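You operate a simulated robot arm through the tools that you are given. There is no shell and no other tool.

The job below is to be done with a simulated robot arm. You get a single attempt, and the scene is never put back.

JOB
Bag the yellow tray's black cone and clip it in the yellow press.
Fine: stand the cone on the round plate, slip the clear bag over it; swing the arm out again afterwards. Set down upright: what you pick out.

It is judged by the outcome, as a careful person would: the job done as asked, and still so three seconds after it is handed in. It fails if anything else is knocked over, pushed out of place, dropped, spilled or broken.

ROBOT AND FRAMES
A 6-joint arm with a three-finger gripper, fixed in place. Base frame: the origin is on the floor under the middle of its stand, x ahead of it, y to its left, z up; the work surface is at about z = 80. Units: cm, rad, N and s.
It reaches about 121.3 cm from its shoulder. Its first joint turns from -2.897 to 2.897 rad. Payload 4.89 kg.
The TCP is the grasp point between the finger pads, 3 cm short of the fingertips. In the tool frame z runs along the fingers and y along their closing line. The gripper opens to 16.4 cm; its body begins 12.5 cm behind the TCP.
Orientation is that of the tool frame in the base frame, as a unit quaternion [w, x, y, z]. With the fingers straight down and closing along the base's y, the tool's x points along the base's -x, its y along +y and its z along -z.

CONTROLS
- The arm moves only by the tool apply_moves. Its argument "motion" is a list of rows, each a list of 2 entries, a list of its own where there are three numbers: the shift along the tool's x, y, z in units of 300 mm (1.0 is 300 mm), then the turn, a rotation vector about the tool's x, y, z in units of 90 degrees (1.0 is 90 degrees). In form: [[[dx, dy, dz], [ax, ay, az]], ...]. A call has 1 to 20 rows; each row is the pose to reach, as a shift and turn from the pose commanded when the call began, along the tool's axes at that moment. "gripper" is the closure, from 0 (fully open) to 1 (shut), set as the call begins (left out, the last holds). A call with a number of a shift or a turn outside -1 to 1 is refused whole. A row lasts 0.2 s, in which the tool goes at most 5 cm and 0.15 rad; a call with a longer step from one row to the next is refused whole, and so is a gripper value outside its range. Where a pose cannot be reached the arm comes as near as it can. A force on the tool above 90 N (or 10 N above the force at the start of the call, whichever is more), or a blocked arm, ends the call early, and 0.2 s more pass. Each finger travels about 10.8 cm/s and halts on what it meets, pressing with about 21 N; the grip force reading is that of the motor and also rises with nothing between the fingers. The clock runs only during rows and for 0.2 s after the last one: add rows that repeat a pose to give the fingers time. The reply holds the time, the measured pose of the TCP, the force on the tool along the base axes, the opening and the grip force, in the units named above and with some noise, with the torque about the TCP (base axes, N m) and any sound that the robot's microphone picked up, and new pictures: "pictures" is both (left out), scene, wrist or none.
- Cameras (640 x 400 px; columns grow to the right, rows downward): "scene" is fixed at [22.01, -65.03, 155.47]; the picture's right is [0.70, -0.71, 0.00], its down [-0.32, -0.31, -0.90] and it looks along [0.64, 0.63, -0.44] (base axes); focal length 334 px, centre (320, 200). "wrist" rides on the gripper at [7.6, -0.2, -15.2] in the tool frame; the picture's right is [0.02, 1.00, 0.00], its down [-0.88, 0.02, -0.47] and it looks along [-0.47, 0.01, 0.88] (tool axes); focal length 247 px, centre (320, 200). There is no depth. A picture from a camera that has moved, and an enlarged one, comes with that camera's place and axes in the base frame and with its lens.
- slide_trunk(by): moves the trunk up (or, below 0, down) by that many cm; the arm rides with it, the base frame stays. It gives what a move gives, with no picture.
- enlarge(camera, box): a new picture of the part [left, top, right, bottom] of that camera's present view, enlarged. The clock stands still meanwhile.
- hand_in(): hands the job in; it is judged then, once.

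Nothing tells you positions but the pictures and the camera data. Unless the task says otherwise, let go and move clear before handing in.

The tools are called after "Call:" as name(argument=value, ...) on one line, values as JSON. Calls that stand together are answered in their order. apply_moves: Moves the arm, as the interface text tells. Its arguments: {"type":"object","properties":{"motion":{"type":"array","items":{"type":"array"}},"gripper":{"type":"number"},"pictures":{"type":"string","enum":["both","scene","wrist","none"]}},"required":["motion"]} The other tools are called the same way: slide_trunk (by) moves the trunk up or down; enlarge (camera, box) takes an enlarged picture of a part of a camera's view; hand_in () hands the job in.

At the start:

```text
clock: 0.0
eef_pos: [53.54, -13.53, 141.0]
orientation: [0.001, 0.0, 1.0, 0.0]
force: [0.0, -0.3, 0.4]
torque: [-0.01, 0.0, -0.04]
gripper_width: 16.36
grip_force: 0.0
trunk travel left (down, up): [-30.0, 9.0]
```

scene: 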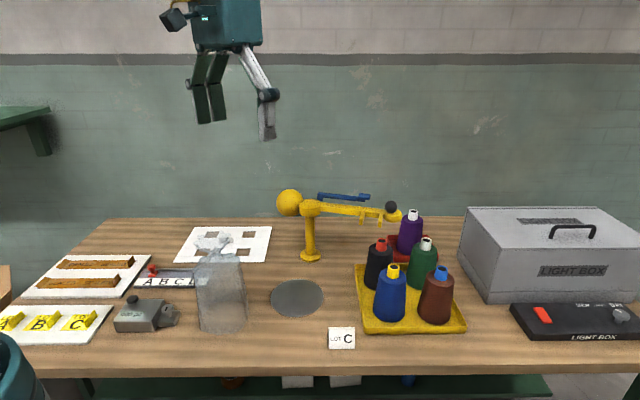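
wrist: 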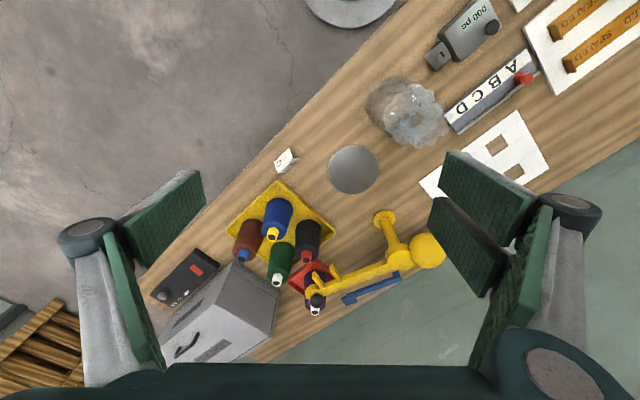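

I see a workbench with a yellow tray of cones (thread spools), a round grey plate, a clear bag, a yellow arm-like device, yellow parts marked A/B/C, and a selector strip A B C D. I'll look closer before moving.

Call:
enlarge(camera="scene", box=[250, 170, 480, 350])

Call:
enlarge(camera="scene", box=[0, 210, 280, 390])

Call:
enlarge(camera="wrist", box=[200, 100, 460, 330])

Call:
enlarge(camera="wrist", box=[360, 0, 640, 200])

Call:
enlarge(camera="scene", box=[440, 190, 640, 370])

```text
2.22 times, centred on (365, 260) of scene
camera zoom: at [22.01, -65.03, 155.47], right [0.7, -0.71, 0.0], down [-0.32, -0.31, -0.9], along [0.64, 0.63, -0.44], focal length 742 px, centre (220, 67)
```

zoom: 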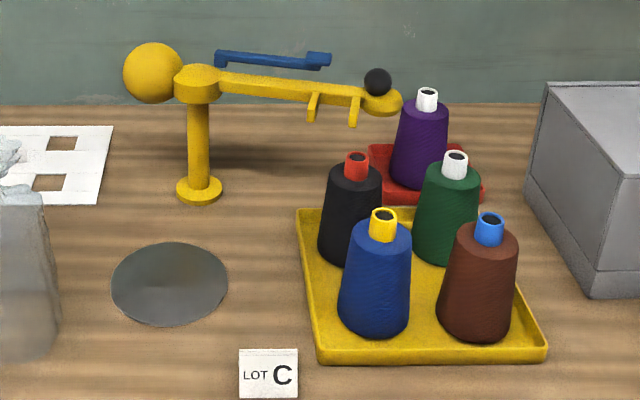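

```text
2.22 times, centred on (140, 300) of scene
camera zoom: at [22.01, -65.03, 155.47], right [0.7, -0.71, 0.0], down [-0.32, -0.31, -0.9], along [0.64, 0.63, -0.44], focal length 742 px, centre (720, -22)
```

zoom: 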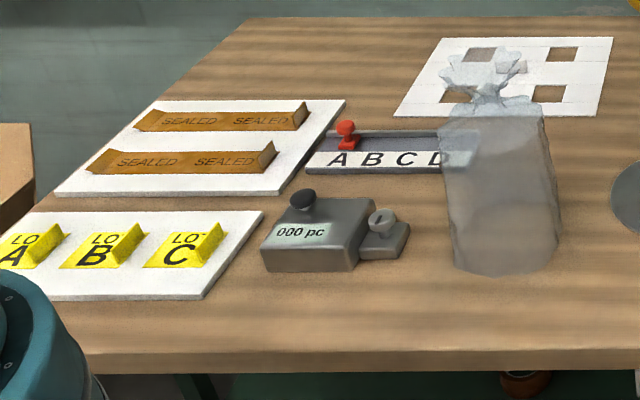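

```text
1.74 times, centred on (330, 215) of wrist
camera zoom: at [46.01, -13.78, 156.28], right [-0.02, 1.0, 0.0], down [0.88, 0.02, 0.47], along [0.47, 0.01, -0.88], focal length 430 px, centre (303, 174)
```

zoom: 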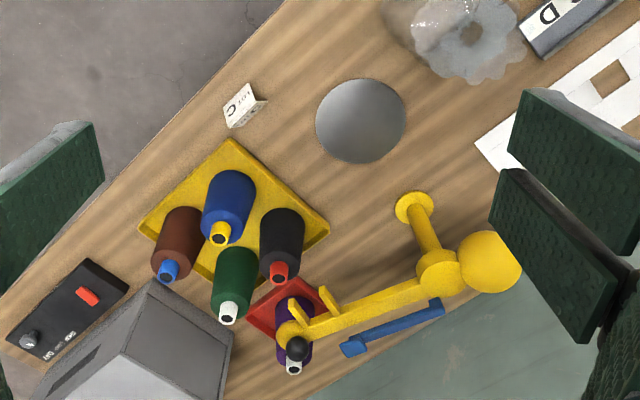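

```text
2.00 times, centred on (500, 100) of wrist
camera zoom: at [46.01, -13.78, 156.28], right [-0.02, 1.0, 0.0], down [0.88, 0.02, 0.47], along [0.47, 0.01, -0.88], focal length 494 px, centre (-40, 400)
```

zoom: 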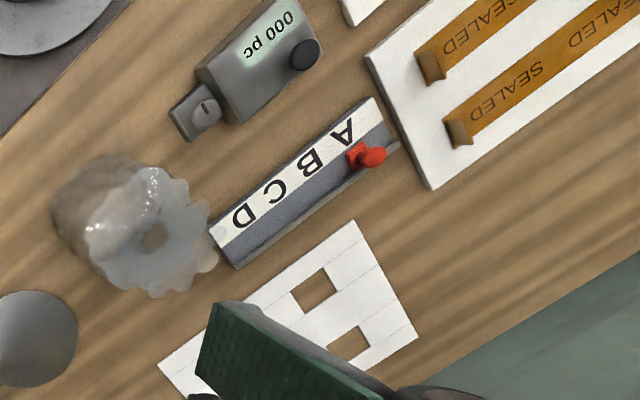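

```text
2.22 times, centred on (540, 280) of scene
camera zoom: at [22.01, -65.03, 155.47], right [0.7, -0.71, 0.0], down [-0.32, -0.31, -0.9], along [0.64, 0.63, -0.44], focal length 742 px, centre (-169, 22)
```

zoom: 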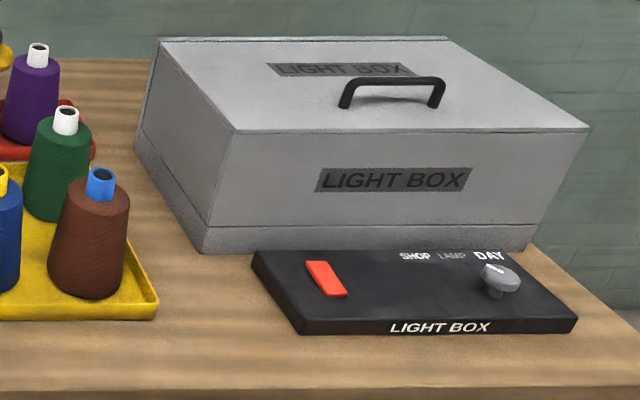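

The press looks like a post with a swing arm carrying two prongs, a black knob and a blue lever. I take it to be at about (94, 11), the plate at about (75, -2), the black cone at about (98, -17), and the bag at about (53, 5). I'll bring the wrist camera closer, staying high, to study the press and the cone.

Call:
apply_moves(motion=[[[-0.11, 0.015, 0.067], [0, 0, 0]], [[-0.22, 0.03, 0.133], [0, 0, 0]], [[-0.33, 0.045, 0.2], [0, 0, 0]], [[-0.44, 0.06, 0.267], [0, 0, 0]], [[-0.55, 0.075, 0.333], [0, 0, 0]], [[-0.66, 0.09, 0.4], [0, 0, 0]], [[-0.77, 0.105, 0.467], [0, 0, 0]], [[-0.88, 0.117, 0.533], [0, 0, 0]], [[-0.88, 0.117, 0.533], [0, 0, 0]]])

```text
clock: 2.0
eef_pos: [80.1, -10.1, 124.93]
orientation: [0.0, 0.0, 1.0, 0.0]
force: [0.4, -0.1, -0.9]
torque: [0.01, 0.25, 0.0]
gripper_width: 16.41
grip_force: 0.0
trunk travel left (down, up): [-30.0, 9.0]
camera wrist: at [72.53, -10.37, 140.23], right [-0.02, 1.0, 0.0], down [0.88, 0.02, 0.47], along [0.47, 0.01, -0.88], focal length 247 px, centre (320, 200)
```

scene: 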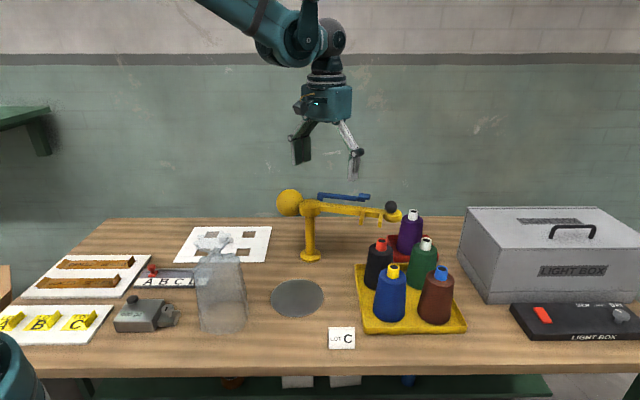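
wrist: 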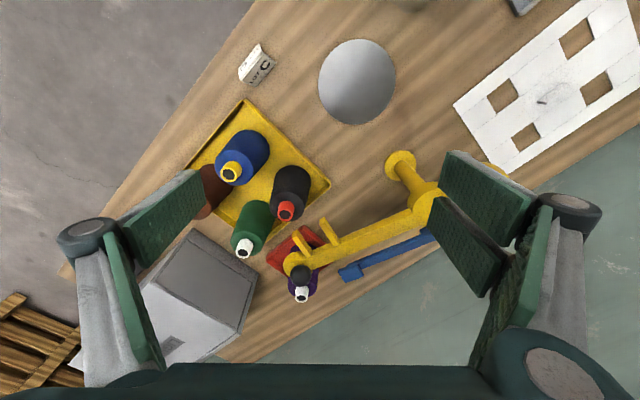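

Call:
enlarge(camera="wrist", box=[200, 120, 460, 310])

Call:
enlarge(camera="scene", box=[270, 180, 430, 280])

Call:
enlarge(camera="scene", box=[150, 210, 310, 340])

```text
2.11 times, centred on (330, 215) of wrist
camera zoom: at [72.53, -10.37, 140.23], right [-0.02, 1.0, 0.0], down [0.88, 0.02, 0.47], along [0.47, 0.01, -0.88], focal length 520 px, centre (299, 168)
```

zoom: 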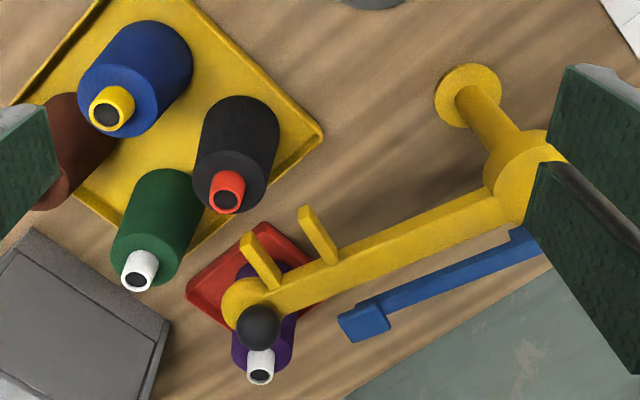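

```text
4.00 times, centred on (350, 230) of scene
camera zoom: at [22.01, -65.03, 155.47], right [0.7, -0.71, 0.0], down [-0.32, -0.31, -0.9], along [0.64, 0.63, -0.44], focal length 1335 px, centre (200, 80)
```

zoom: 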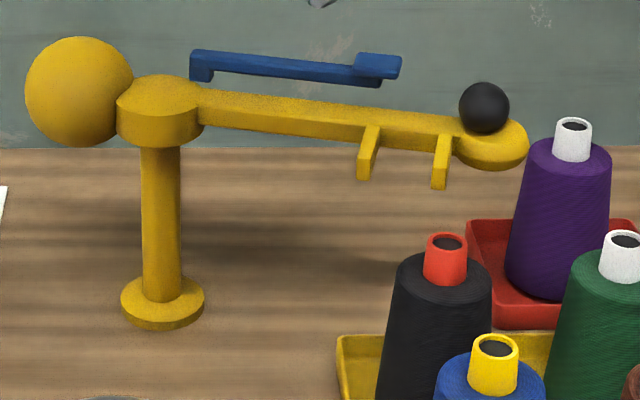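

```text
3.08 times, centred on (230, 275) of scene
camera zoom: at [22.01, -65.03, 155.47], right [0.7, -0.71, 0.0], down [-0.32, -0.31, -0.9], along [0.64, 0.63, -0.44], focal length 1027 px, centre (597, -31)
```

zoom: 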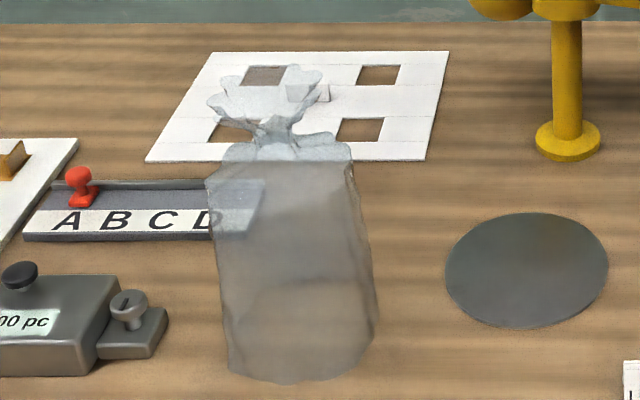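

The prongs form a horizontal fork at roughly z≈101, and the blue lever sits above it. The black cone stands partly below that fork, so I'll tilt the tool about 45° to get a lower side view and measure heights. A tilted approach should also suit the grasp.

Call:
apply_moves(motion=[[[0.045, 0.011, 0.072], [0, -0.083, 0]], [[0.09, 0.022, 0.144], [0, -0.167, 0]], [[0.134, 0.033, 0.217], [0, -0.25, 0]], [[0.178, 0.045, 0.289], [0, -0.333, 0]], [[0.223, 0.056, 0.361], [0, -0.417, 0]], [[0.267, 0.067, 0.433], [0, -0.5, 0]], [[0.267, 0.067, 0.433], [0, -0.5, 0]]])

```text
clock: 3.6
eef_pos: [71.96, -8.1, 111.99]
orientation: [0.383, 0.0, 0.924, 0.0]
force: [0.3, 0.6, 0.7]
torque: [0.04, 0.0, 0.01]
gripper_width: 16.43
grip_force: 0.0
trunk travel left (down, up): [-30.0, 9.0]
camera wrist: at [55.8, -8.31, 117.43], right [-0.01, 1.0, -0.02], down [0.29, 0.02, 0.96], along [0.96, 0.01, -0.29], focal length 247 px, centre (320, 200)
```

scene: 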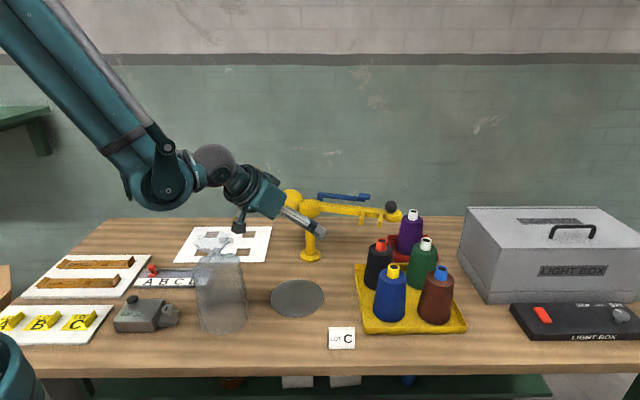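
wrist: 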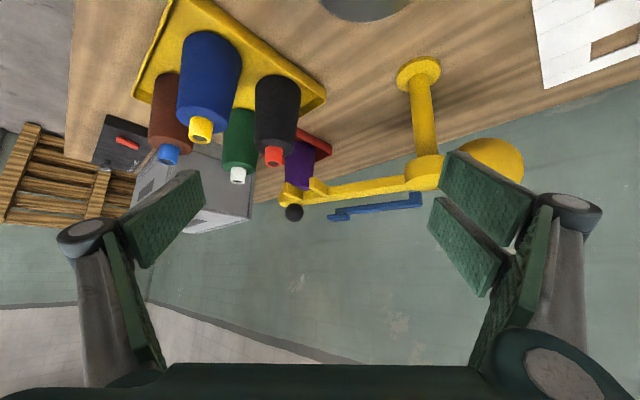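

Call:
enlarge(camera="wrist", box=[200, 20, 460, 230])

Call:
enlarge(camera="wrist", box=[250, 120, 450, 240])

```text
1.90 times, centred on (330, 125) of wrist
camera zoom: at [55.8, -8.31, 117.43], right [-0.01, 1.0, -0.02], down [0.29, 0.02, 0.96], along [0.96, 0.01, -0.29], focal length 470 px, centre (301, 343)
```

zoom: 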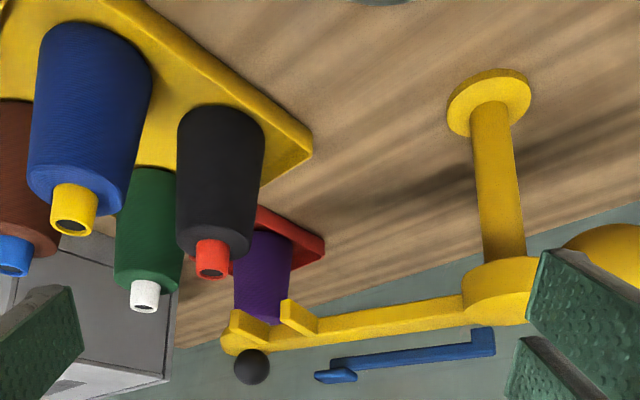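

```text
3.20 times, centred on (350, 180) of wrist
camera zoom: at [55.8, -8.31, 117.43], right [-0.01, 1.0, -0.02], down [0.29, 0.02, 0.96], along [0.96, 0.01, -0.29], focal length 790 px, centre (224, 264)
```

zoom: 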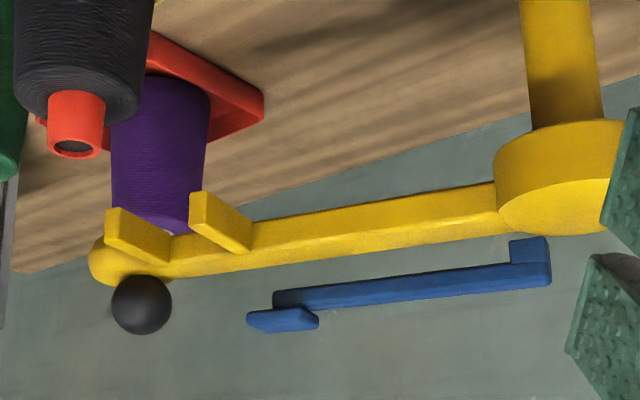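

The fork prongs sit at z≈101.7 with their tips close to the black cone. The cone's red tube top is at about (98.3, -16.8, 97.7), so gripping the red tube from above with a rotated gripper keeps the fingers clear of the fork. I'll straighten the tool and move nearer to confirm.

Call:
apply_moves(motion=[[[-0.083, -0.033, 0.02], [0, 0.083, 0]], [[-0.165, -0.067, 0.039], [0, 0.167, 0]], [[-0.248, -0.1, 0.059], [0, 0.25, 0]], [[-0.33, -0.133, 0.079], [0, 0.333, 0]], [[-0.413, -0.167, 0.098], [0, 0.417, 0]], [[-0.495, -0.2, 0.118], [0, 0.5, 0]], [[-0.495, -0.2, 0.118], [0, 0.5, 0]]], gripper=0.5)

```text
clock: 5.2
eef_pos: [85.11, -14.1, 119.91]
orientation: [-0.001, -0.001, 1.0, 0.0]
force: [0.6, -0.8, -0.5]
torque: [0.06, 0.27, 0.03]
gripper_width: 8.17
grip_force: 0.0
trunk travel left (down, up): [-30.0, 9.0]
camera wrist: at [77.58, -14.39, 135.17], right [-0.02, 1.0, 0.0], down [0.88, 0.02, 0.47], along [0.47, 0.01, -0.88], focal length 247 px, centre (320, 200)
```

scene: 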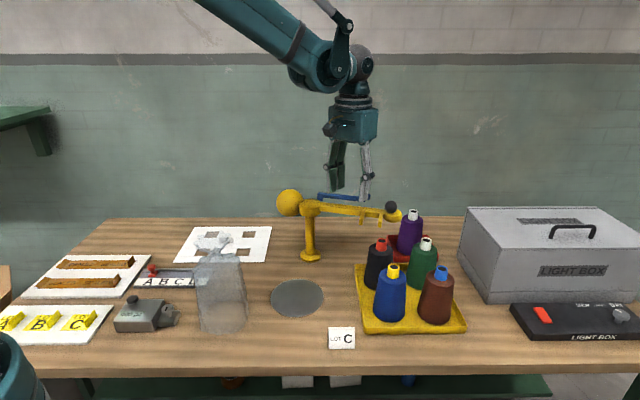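
wrist: 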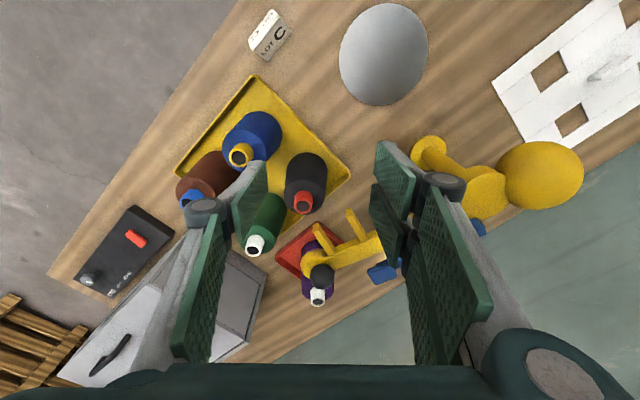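

Call:
enlarge(camera="wrist", box=[220, 130, 420, 290])

Call:
enlarge(camera="scene", box=[340, 200, 440, 280])

```text
2.50 times, centred on (320, 210) of wrist
camera zoom: at [77.58, -14.39, 135.17], right [-0.02, 1.0, 0.0], down [0.88, 0.02, 0.47], along [0.47, 0.01, -0.88], focal length 617 px, centre (320, 175)
```

zoom: 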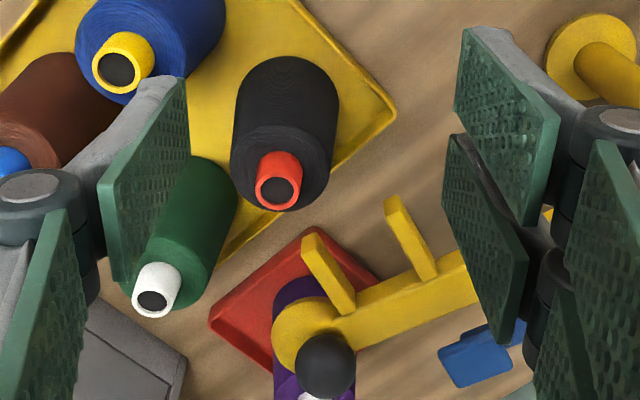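

```text
5.00 times, centred on (390, 240) of scene
camera zoom: at [22.01, -65.03, 155.47], right [0.7, -0.71, 0.0], down [-0.32, -0.31, -0.9], along [0.64, 0.63, -0.44], focal length 1669 px, centre (-30, 0)
```

zoom: 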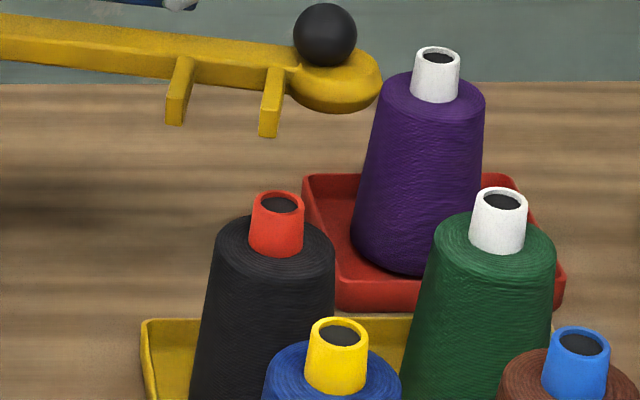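

Both cameras put the black cone's tube at (98.8, -16.8, 97.7), 3.2 cm across. The nearest fork tip is about (100.8, -14.4). I'll rotate the gripper 60° and hover above the tube.

Call:
apply_moves(motion=[[[-0.057, -0.011, 0.033], [0, 0, -0.083]], [[-0.114, -0.022, 0.066], [0, 0, -0.167]], [[-0.171, -0.034, 0.099], [0, 0, -0.25]], [[-0.228, -0.045, 0.132], [0, 0, -0.333]], [[-0.285, -0.056, 0.164], [0, 0, -0.417]], [[-0.342, -0.067, 0.197], [0, 0, -0.5]], [[-0.4, -0.079, 0.23], [0, 0, -0.583]], [[-0.457, -0.09, 0.263], [0, 0, -0.667]], [[-0.457, -0.09, 0.263], [0, 0, -0.667]]], gripper=0.6)

```text
clock: 7.2
eef_pos: [98.73, -16.61, 112.07]
orientation: [0.0, -0.501, 0.865, -0.001]
force: [1.7, -0.5, -1.3]
torque: [0.01, 0.1, 0.01]
gripper_width: 6.54
grip_force: 0.1
trunk travel left (down, up): [-30.0, 9.0]
camera wrist: at [95.19, -23.54, 127.33], right [-0.88, 0.48, 0.0], down [0.42, 0.77, 0.47], along [0.23, 0.41, -0.88], focal length 247 px, centre (320, 200)
```

scene: 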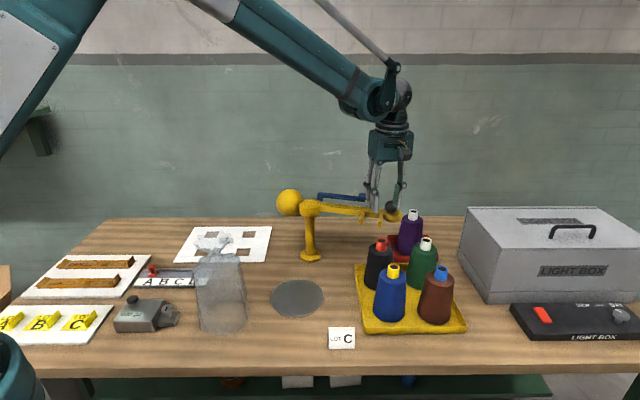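
wrist: 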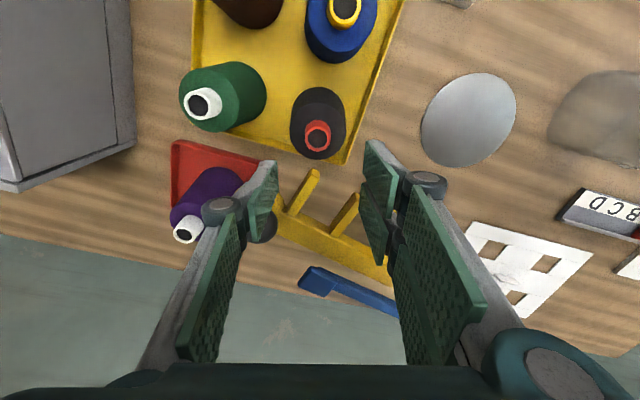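

Call:
enlarge(camera="wrist", box=[260, 80, 380, 180])

Call:
enlarge(camera="scene", box=[340, 150, 440, 270])

```text
4.00 times, centred on (320, 130) of wrist
camera zoom: at [95.19, -23.54, 127.33], right [-0.88, 0.48, 0.0], down [0.42, 0.77, 0.47], along [0.23, 0.41, -0.88], focal length 988 px, centre (320, 480)
```

zoom: 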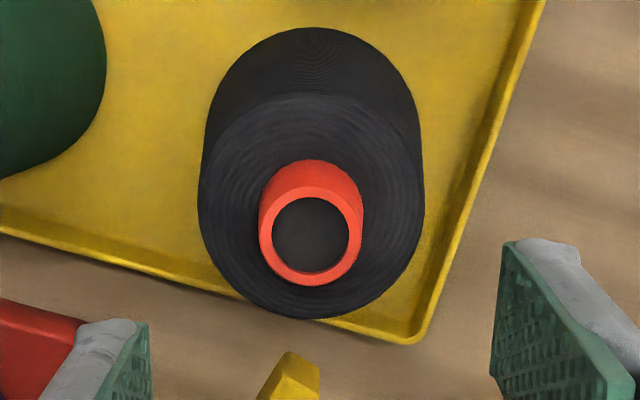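

```text
3.33 times, centred on (390, 210) of scene
camera zoom: at [22.01, -65.03, 155.47], right [0.7, -0.71, 0.0], down [-0.32, -0.31, -0.9], along [0.64, 0.63, -0.44], focal length 1113 px, centre (87, 167)
```

zoom: 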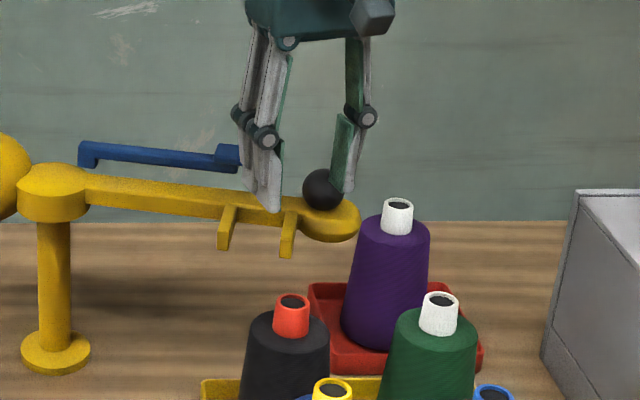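

Call:
enlarge(camera="wrist", box=[240, 110, 400, 270])

```text
2.50 times, centred on (320, 190) of wrist
camera zoom: at [95.19, -23.54, 127.33], right [-0.88, 0.48, 0.0], down [0.42, 0.77, 0.47], along [0.23, 0.41, -0.88], focal length 617 px, centre (320, 225)
```

zoom: 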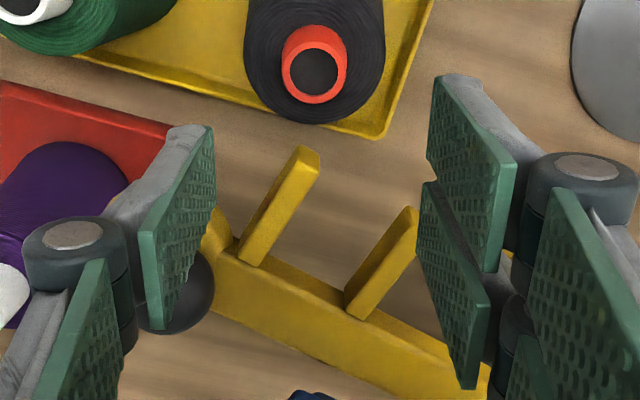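

The red tube reads as about (99.05, -17.05) from here. I'll shift slightly away from the fork tip and descend in stages, checking clearances.

Call:
apply_moves(motion=[[[0.0243, -0.018, 0.06], [0, 0, 0]], [[0.0243, -0.018, 0.13], [0, 0, 0]], [[0.0243, -0.018, 0.2], [0, 0, 0]], [[0.0243, -0.018, 0.25], [0, 0, 0]], [[0.0243, -0.018, 0.25], [0, 0, 0]]])

Call:
enlarge(camera="wrist", box=[200, 60, 440, 260])

Call:
enlarge(camera="scene", box=[340, 150, 440, 270])

```text
clock: 8.4
eef_pos: [98.7, -17.58, 104.72]
orientation: [0.0, -0.5, 0.866, 0.0]
force: [-0.4, 0.2, -0.5]
torque: [-0.03, 0.05, -0.02]
gripper_width: 6.56
grip_force: 0.2
trunk travel left (down, up): [-30.0, 9.0]
camera wrist: at [95.2, -24.38, 119.91], right [-0.88, 0.48, 0.0], down [0.42, 0.77, 0.47], along [0.23, 0.41, -0.88], focal length 247 px, centre (320, 200)
```

scene: 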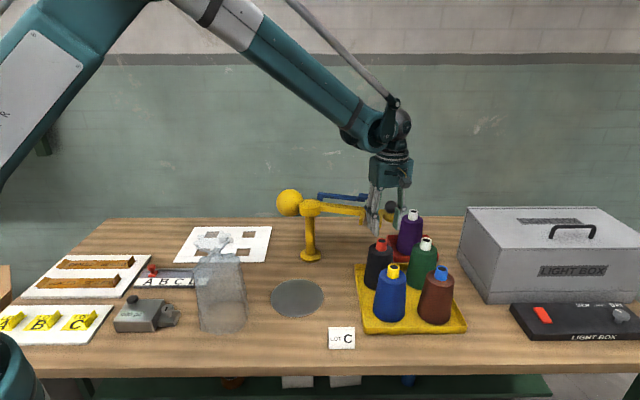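
wrist: 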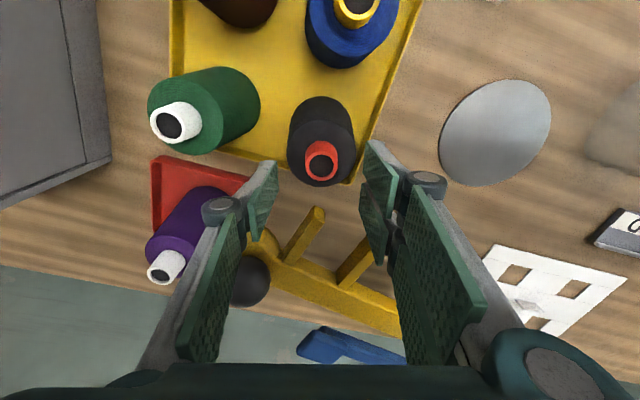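

```text
2.00 times, centred on (320, 160) of wrist
camera zoom: at [95.2, -24.38, 119.91], right [-0.88, 0.48, 0.0], down [0.42, 0.77, 0.47], along [0.23, 0.41, -0.88], focal length 494 px, centre (320, 280)
```

zoom: 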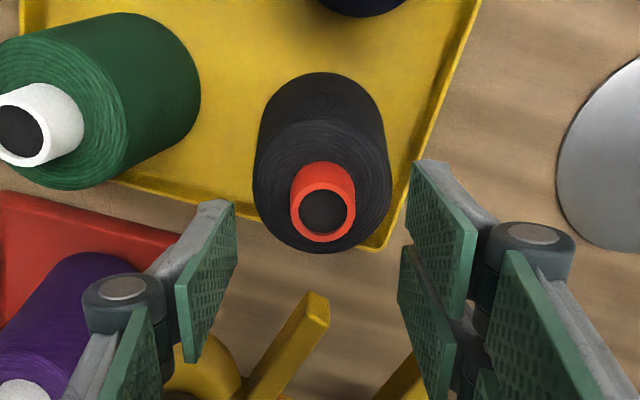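

```text
3.33 times, centred on (390, 210) of scene
camera zoom: at [22.01, -65.03, 155.47], right [0.7, -0.71, 0.0], down [-0.32, -0.31, -0.9], along [0.64, 0.63, -0.44], focal length 1113 px, centre (87, 167)
```

zoom: 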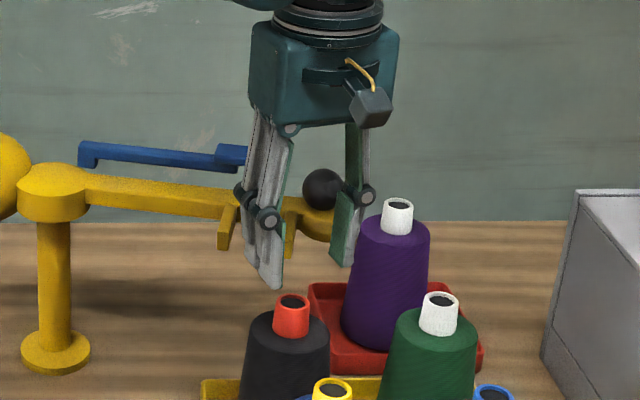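

The tube is centred between the fingers and the fork clears them. I'll descend to z≈98.4 so the pads straddle the tube, then close.

Call:
apply_moves(motion=[[[0, 0, 0.04], [0, 0, 0]], [[0, 0, 0.08], [0, 0, 0]], [[0, 0, 0.12], [0, 0, 0]], [[0, 0, 0.16], [0, 0, 0]], [[0, 0, 0.19], [0, 0, 0]], [[0, 0, 0.21], [0, 0, 0]], [[0, 0, 0.21], [0, 0, 0]]])

Call:
enlarge(camera="scene", box=[340, 180, 440, 280])

Call:
enlarge(camera="wrist", box=[200, 60, 440, 260])

```text
clock: 10.0
eef_pos: [98.89, -17.53, 98.31]
orientation: [0.001, -0.5, 0.866, 0.001]
force: [-0.1, 0.5, -0.5]
torque: [-0.01, 0.02, 0.0]
gripper_width: 6.58
grip_force: 0.0
trunk travel left (down, up): [-30.0, 9.0]
camera wrist: at [95.19, -24.38, 113.56], right [-0.88, 0.48, 0.0], down [0.42, 0.77, 0.47], along [0.23, 0.41, -0.88], focal length 247 px, centre (320, 200)
```

scene: 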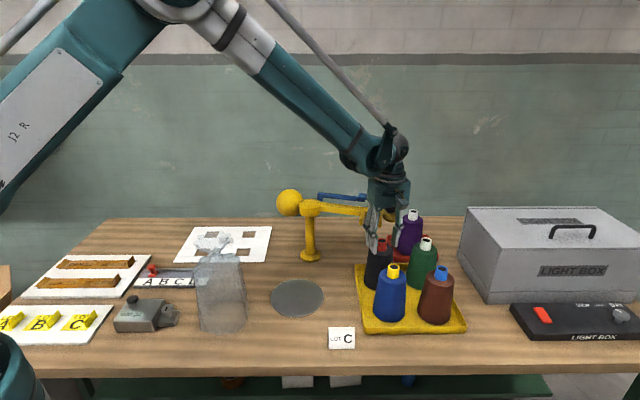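
wrist: 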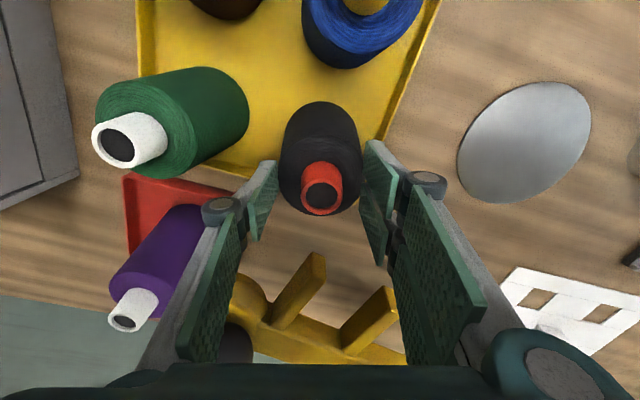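

```text
4.00 times, centred on (390, 230) of scene
camera zoom: at [22.01, -65.03, 155.47], right [0.7, -0.71, 0.0], down [-0.32, -0.31, -0.9], along [0.64, 0.63, -0.44], focal length 1335 px, centre (40, 80)
```

zoom: 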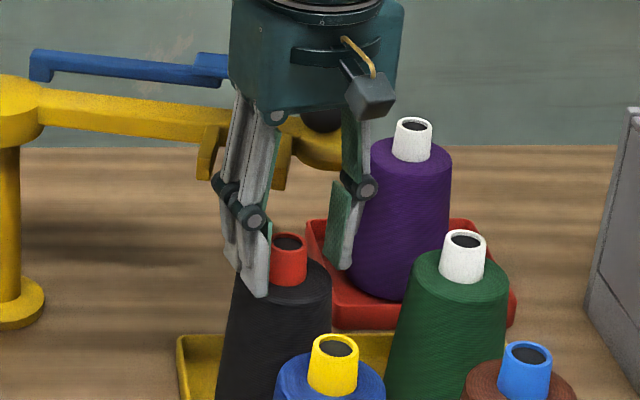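

```text
2.00 times, centred on (320, 160) of wrist
camera zoom: at [95.19, -24.38, 113.56], right [-0.88, 0.48, 0.0], down [0.42, 0.77, 0.47], along [0.23, 0.41, -0.88], focal length 494 px, centre (320, 280)
```

zoom: 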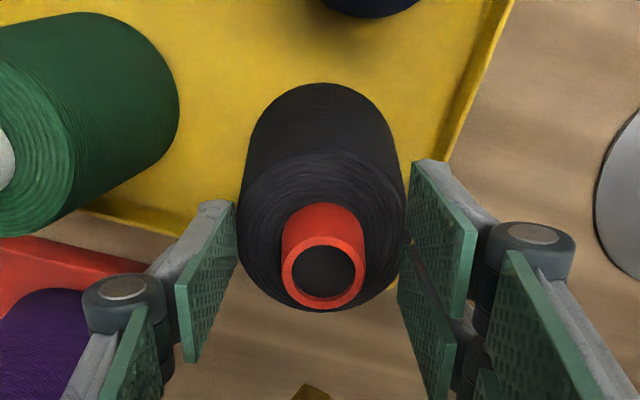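

Call:
apply_moves(motion=[[[0, 0, 0.21], [0, 0, 0]]], gripper=0.6, pictures="none")

```text
refused: row 1 steps farther than a row can; nothing moved
```

The tube sits between the pads, and that last call was a slip that got refused without any motion. Now I'll close on the tube with zero shift.

Call:
apply_moves(motion=[[[0, 0, 0], [0, 0, 0]], [[0, 0, 0], [0, 0, 0]], [[0, 0, 0], [0, 0, 0]], [[0, 0, 0], [0, 0, 0]]], gripper=1.0)

Call:
enlarge(camera="wrist", box=[200, 60, 440, 260])

Call:
enlarge(camera="scene", box=[340, 180, 440, 280])

```text
clock: 11.0
eef_pos: [98.69, -17.66, 98.3]
orientation: [-0.001, -0.5, 0.866, 0.0]
force: [-0.7, 0.3, 1.0]
torque: [0.02, -0.03, 0.02]
gripper_width: 3.24
grip_force: 21.0
trunk travel left (down, up): [-30.0, 9.0]
camera wrist: at [95.17, -24.38, 113.58], right [-0.88, 0.48, 0.0], down [0.42, 0.77, 0.47], along [0.23, 0.41, -0.88], focal length 247 px, centre (320, 200)
```

scene: 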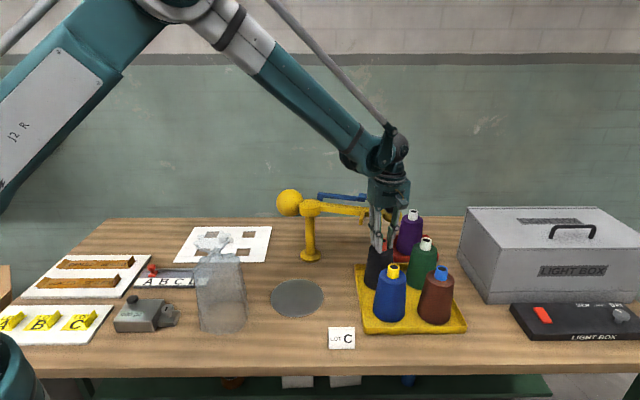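
wrist: 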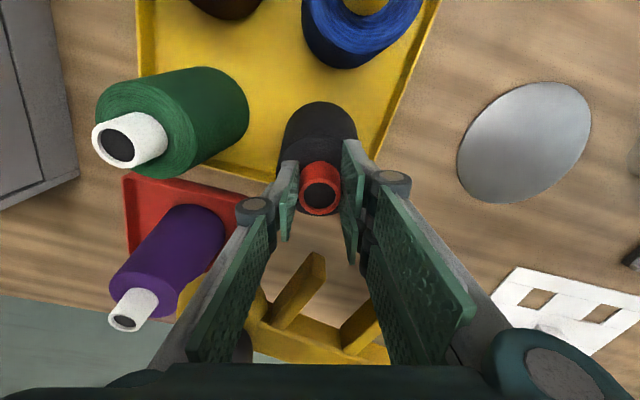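

```text
2.00 times, centred on (320, 160) of wrist
camera zoom: at [95.17, -24.38, 113.58], right [-0.88, 0.48, 0.0], down [0.42, 0.77, 0.47], along [0.23, 0.41, -0.88], focal length 494 px, centre (320, 280)
```

zoom: 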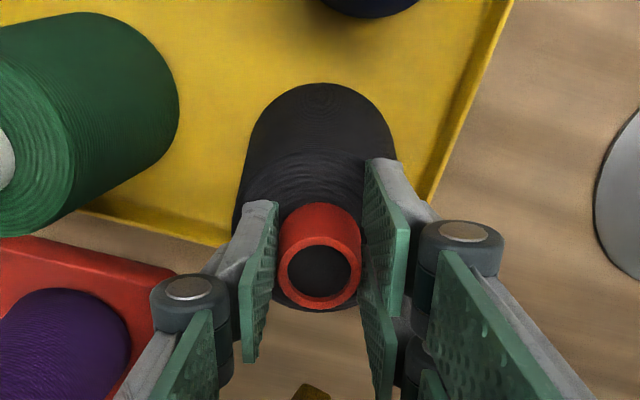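

```text
4.00 times, centred on (390, 230) of scene
camera zoom: at [22.01, -65.03, 155.47], right [0.7, -0.71, 0.0], down [-0.32, -0.31, -0.9], along [0.64, 0.63, -0.44], focal length 1335 px, centre (40, 80)
```

zoom: 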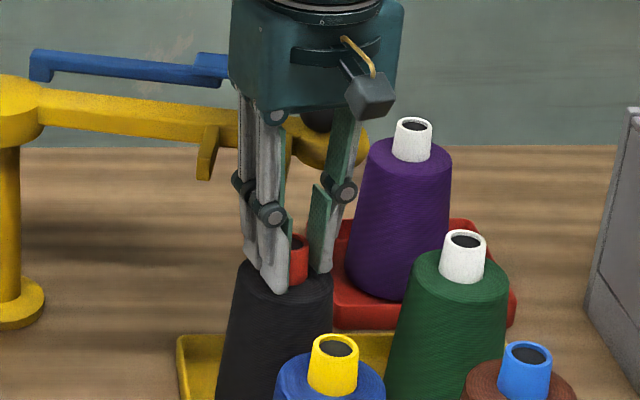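

The gripper holds the tube (3.24 cm, 21 N). I'll lift 3 cm straight up, enough to clear the tray rim while staying below the fork.

Call:
apply_moves(motion=[[[0, 0, -0.02], [0, 0, 0]], [[0, 0, -0.045], [0, 0, 0]], [[0, 0, -0.07], [0, 0, 0]], [[0, 0, -0.1], [0, 0, 0]], [[0, 0, -0.1], [0, 0, 0]]])

Call:
enlarge(camera="scene", box=[330, 180, 450, 330])

```text
clock: 12.2
eef_pos: [98.86, -17.56, 101.47]
orientation: [-0.001, -0.5, 0.866, 0.0]
force: [-0.5, -0.4, -5.2]
torque: [-0.04, 0.02, -0.03]
gripper_width: 3.24
grip_force: 21.1
trunk travel left (down, up): [-30.0, 9.0]
camera wrist: at [95.17, -24.4, 116.58], right [-0.88, 0.48, 0.0], down [0.42, 0.77, 0.47], along [0.23, 0.41, -0.88], focal length 247 px, centre (320, 200)
```

scene: 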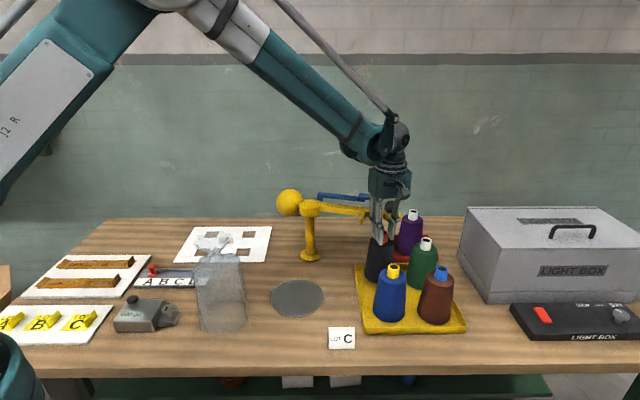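
wrist: 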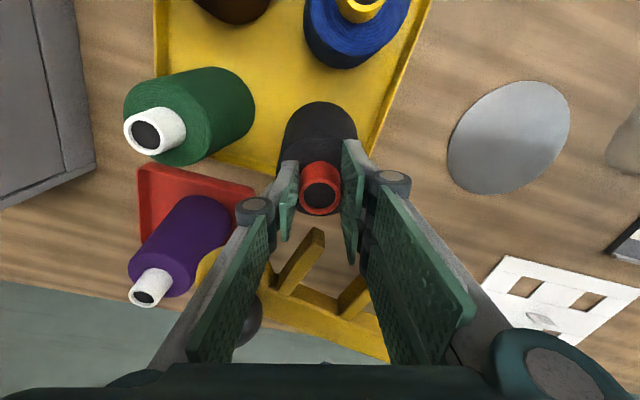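

```text
2.67 times, centred on (390, 255) of scene
camera zoom: at [22.01, -65.03, 155.47], right [0.7, -0.71, 0.0], down [-0.32, -0.31, -0.9], along [0.64, 0.63, -0.44], focal length 890 px, centre (133, 53)
```

zoom: 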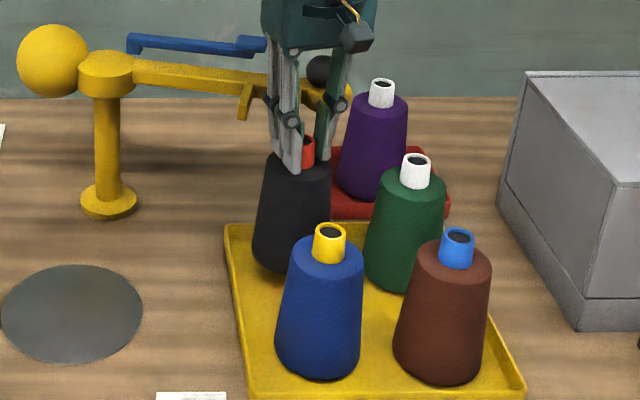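

The cone is hanging upright and weighs about 5 N. I'll carry it to above the plate centre at (75.1, -2.4), rising a little as it leaves the fork.

Call:
apply_moves(motion=[[[-0.001, 0.04, -0.01], [0, 0, 0]], [[-0.003, 0.09, -0.04], [0, 0, 0]], [[-0.004, 0.15, -0.07], [0, 0, 0]], [[-0.006, 0.22, -0.1], [0, 0, 0]], [[-0.009, 0.3, -0.1], [0, 0, 0]], [[-0.011, 0.38, -0.1], [0, 0, 0]], [[-0.014, 0.46, -0.1], [0, 0, 0]], [[-0.016, 0.54, -0.1], [0, 0, 0]], [[-0.018, 0.62, -0.1], [0, 0, 0]], [[-0.021, 0.7, -0.1], [0, 0, 0]], [[-0.023, 0.77, -0.1], [0, 0, 0]], [[-0.025, 0.83, -0.1], [0, 0, 0]], [[-0.026, 0.88, -0.1], [0, 0, 0]], [[-0.027, 0.92, -0.1], [0, 0, 0]], [[-0.028, 0.939, -0.1], [0, 0, 0]], [[-0.028, 0.939, -0.1], [0, 0, 0]]])

Call:
enlarge(camera="scene", box=[230, 170, 370, 330])

```text
clock: 15.6
eef_pos: [74.84, -2.74, 104.35]
orientation: [0.0, -0.5, 0.866, 0.001]
force: [0.2, -0.3, -5.3]
torque: [-0.05, -0.01, 0.0]
gripper_width: 3.22
grip_force: 21.3
trunk travel left (down, up): [-30.0, 9.0]
camera wrist: at [71.16, -9.56, 119.58], right [-0.88, 0.48, 0.0], down [0.42, 0.77, 0.47], along [0.23, 0.41, -0.88], focal length 247 px, centre (320, 200)
```

scene: 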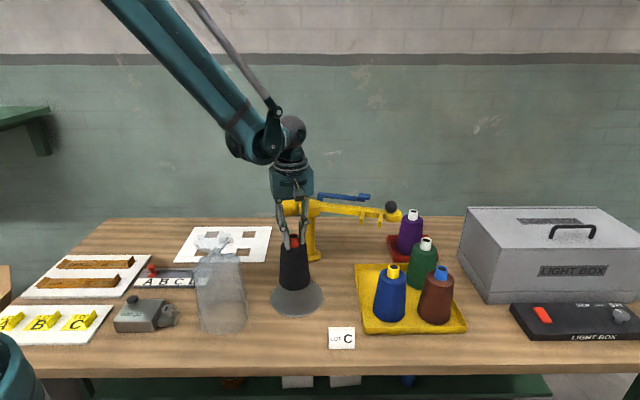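
wrist: 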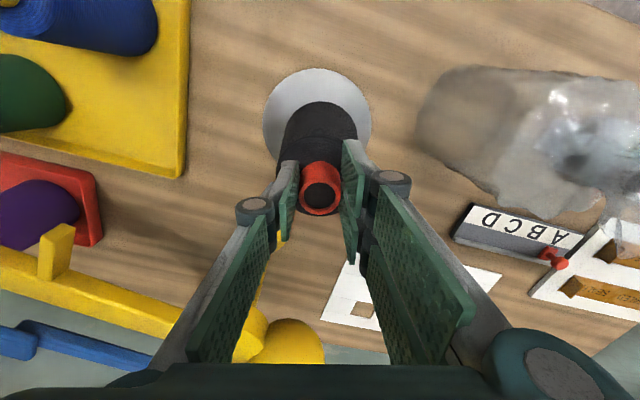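

```text
2.50 times, centred on (300, 250) of scene
camera zoom: at [22.01, -65.03, 155.47], right [0.7, -0.71, 0.0], down [-0.32, -0.31, -0.9], along [0.64, 0.63, -0.44], focal length 835 px, centre (370, 75)
```

zoom: 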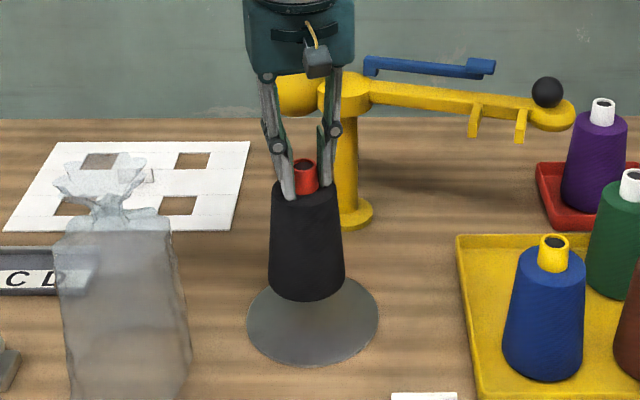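

The cone is over the plate centre. I'll lower quickly to just above it, then in small steps while reading the force.

Call:
apply_moves(motion=[[[0, 0, 0.04], [0, 0, 0]], [[0, 0, 0.08], [0, 0, 0]], [[0, 0, 0.12], [0, 0, 0]], [[0, 0, 0.15], [0, 0, 0]], [[0, 0, 0.167], [0, 0, 0]], [[0, 0, 0.167], [0, 0, 0]]], pictures="scene")

Call:
enlarge(camera="scene", box=[240, 200, 360, 330])

```text
clock: 17.0
eef_pos: [74.81, -2.84, 99.39]
orientation: [0.0, -0.501, 0.866, 0.0]
force: [0.8, 0.3, -6.4]
torque: [-0.02, 0.02, 0.0]
gripper_width: 3.21
grip_force: 21.1
trunk travel left (down, up): [-30.0, 9.0]
```

scene: 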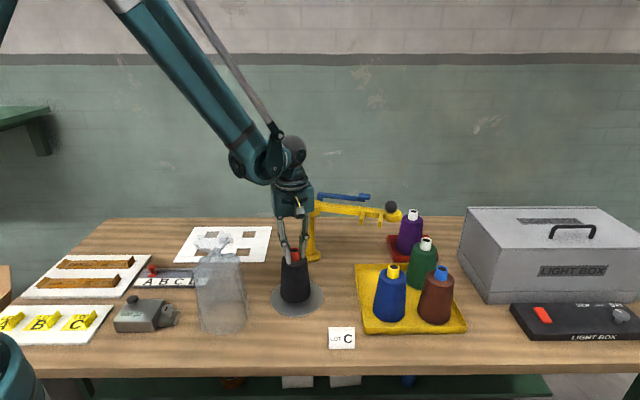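

```text
3.08 times, centred on (300, 265) of scene
camera zoom: at [22.01, -65.03, 155.47], right [0.7, -0.71, 0.0], down [-0.32, -0.31, -0.9], along [0.64, 0.63, -0.44], focal length 1027 px, centre (382, 0)
```

zoom: 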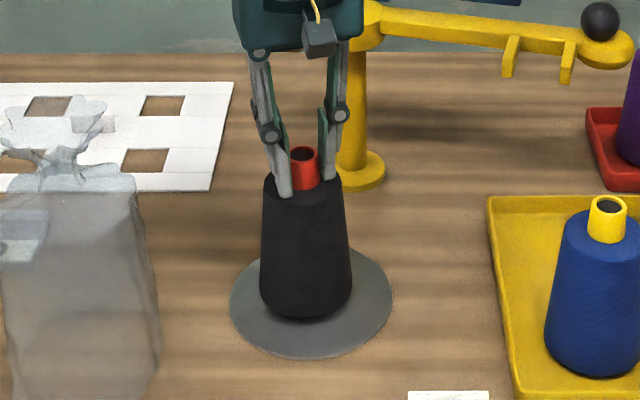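

Call:
apply_moves(motion=[[[0, 0, 0.008], [0, 0, 0]], [[0, 0, 0.016], [0, 0, 0]], [[0, 0, 0.02], [0, 0, 0]]], pictures="none")

```text
clock: 17.8
eef_pos: [74.83, -2.89, 98.73]
orientation: [0.0, -0.5, 0.866, 0.0]
force: [0.5, 0.2, -6.5]
torque: [-0.04, 0.01, 0.0]
gripper_width: 3.22
grip_force: 20.8
trunk travel left (down, up): [-30.0, 9.0]
```

Call:
apply_moves(motion=[[[0, 0, 0.007], [0, 0, 0]], [[0, 0, 0.007], [0, 0, 0]]], pictures="none")

```text
clock: 18.4
eef_pos: [74.78, -2.84, 98.54]
orientation: [0.0, -0.5, 0.866, 0.0]
force: [0.3, 0.8, 2.1]
torque: [0.02, -0.3, 0.04]
gripper_width: 3.23
grip_force: 20.7
trunk travel left (down, up): [-30.0, 9.0]
```

Contact: the force swung from -6.5 to +2.1 N, so the cone is standing on the plate. I'll open and check it.

Call:
apply_moves(motion=[[[0, 0, 0], [0, 0, 0]], [[0, 0, 0], [0, 0, 0]], [[0, 0, 0], [0, 0, 0]]], gripper=0.55)

Call:
enlarge(camera="scene", box=[240, 200, 360, 330])

```text
clock: 19.2
eef_pos: [74.74, -2.72, 98.59]
orientation: [0.001, -0.5, 0.866, 0.0]
force: [0.5, 0.6, -0.3]
torque: [0.0, 0.0, 0.03]
gripper_width: 7.37
grip_force: 0.0
trunk travel left (down, up): [-30.0, 9.0]
camera wrist: at [71.2, -9.61, 113.78], right [-0.88, 0.48, 0.0], down [0.42, 0.77, 0.47], along [0.23, 0.41, -0.88], focal length 247 px, centre (320, 200)
```

scene: 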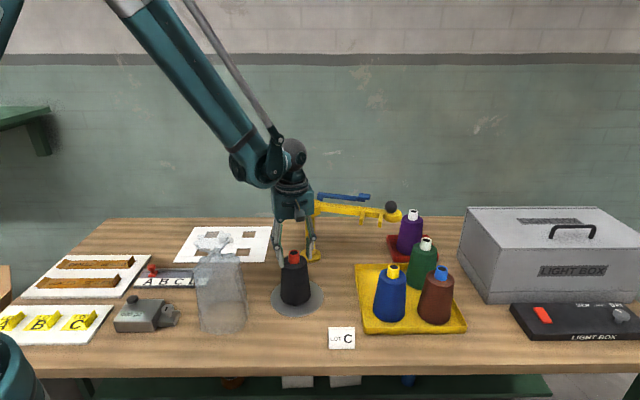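
wrist: 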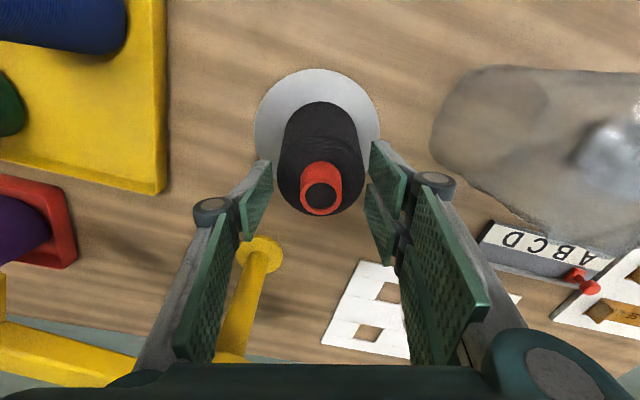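

```text
3.08 times, centred on (300, 265) of scene
camera zoom: at [22.01, -65.03, 155.47], right [0.7, -0.71, 0.0], down [-0.32, -0.31, -0.9], along [0.64, 0.63, -0.44], focal length 1027 px, centre (382, 0)
```

zoom: 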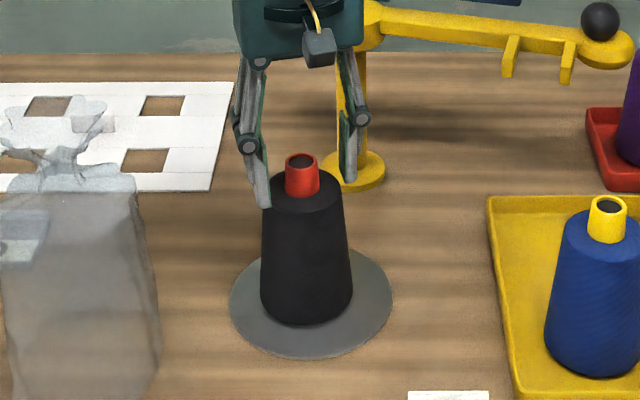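

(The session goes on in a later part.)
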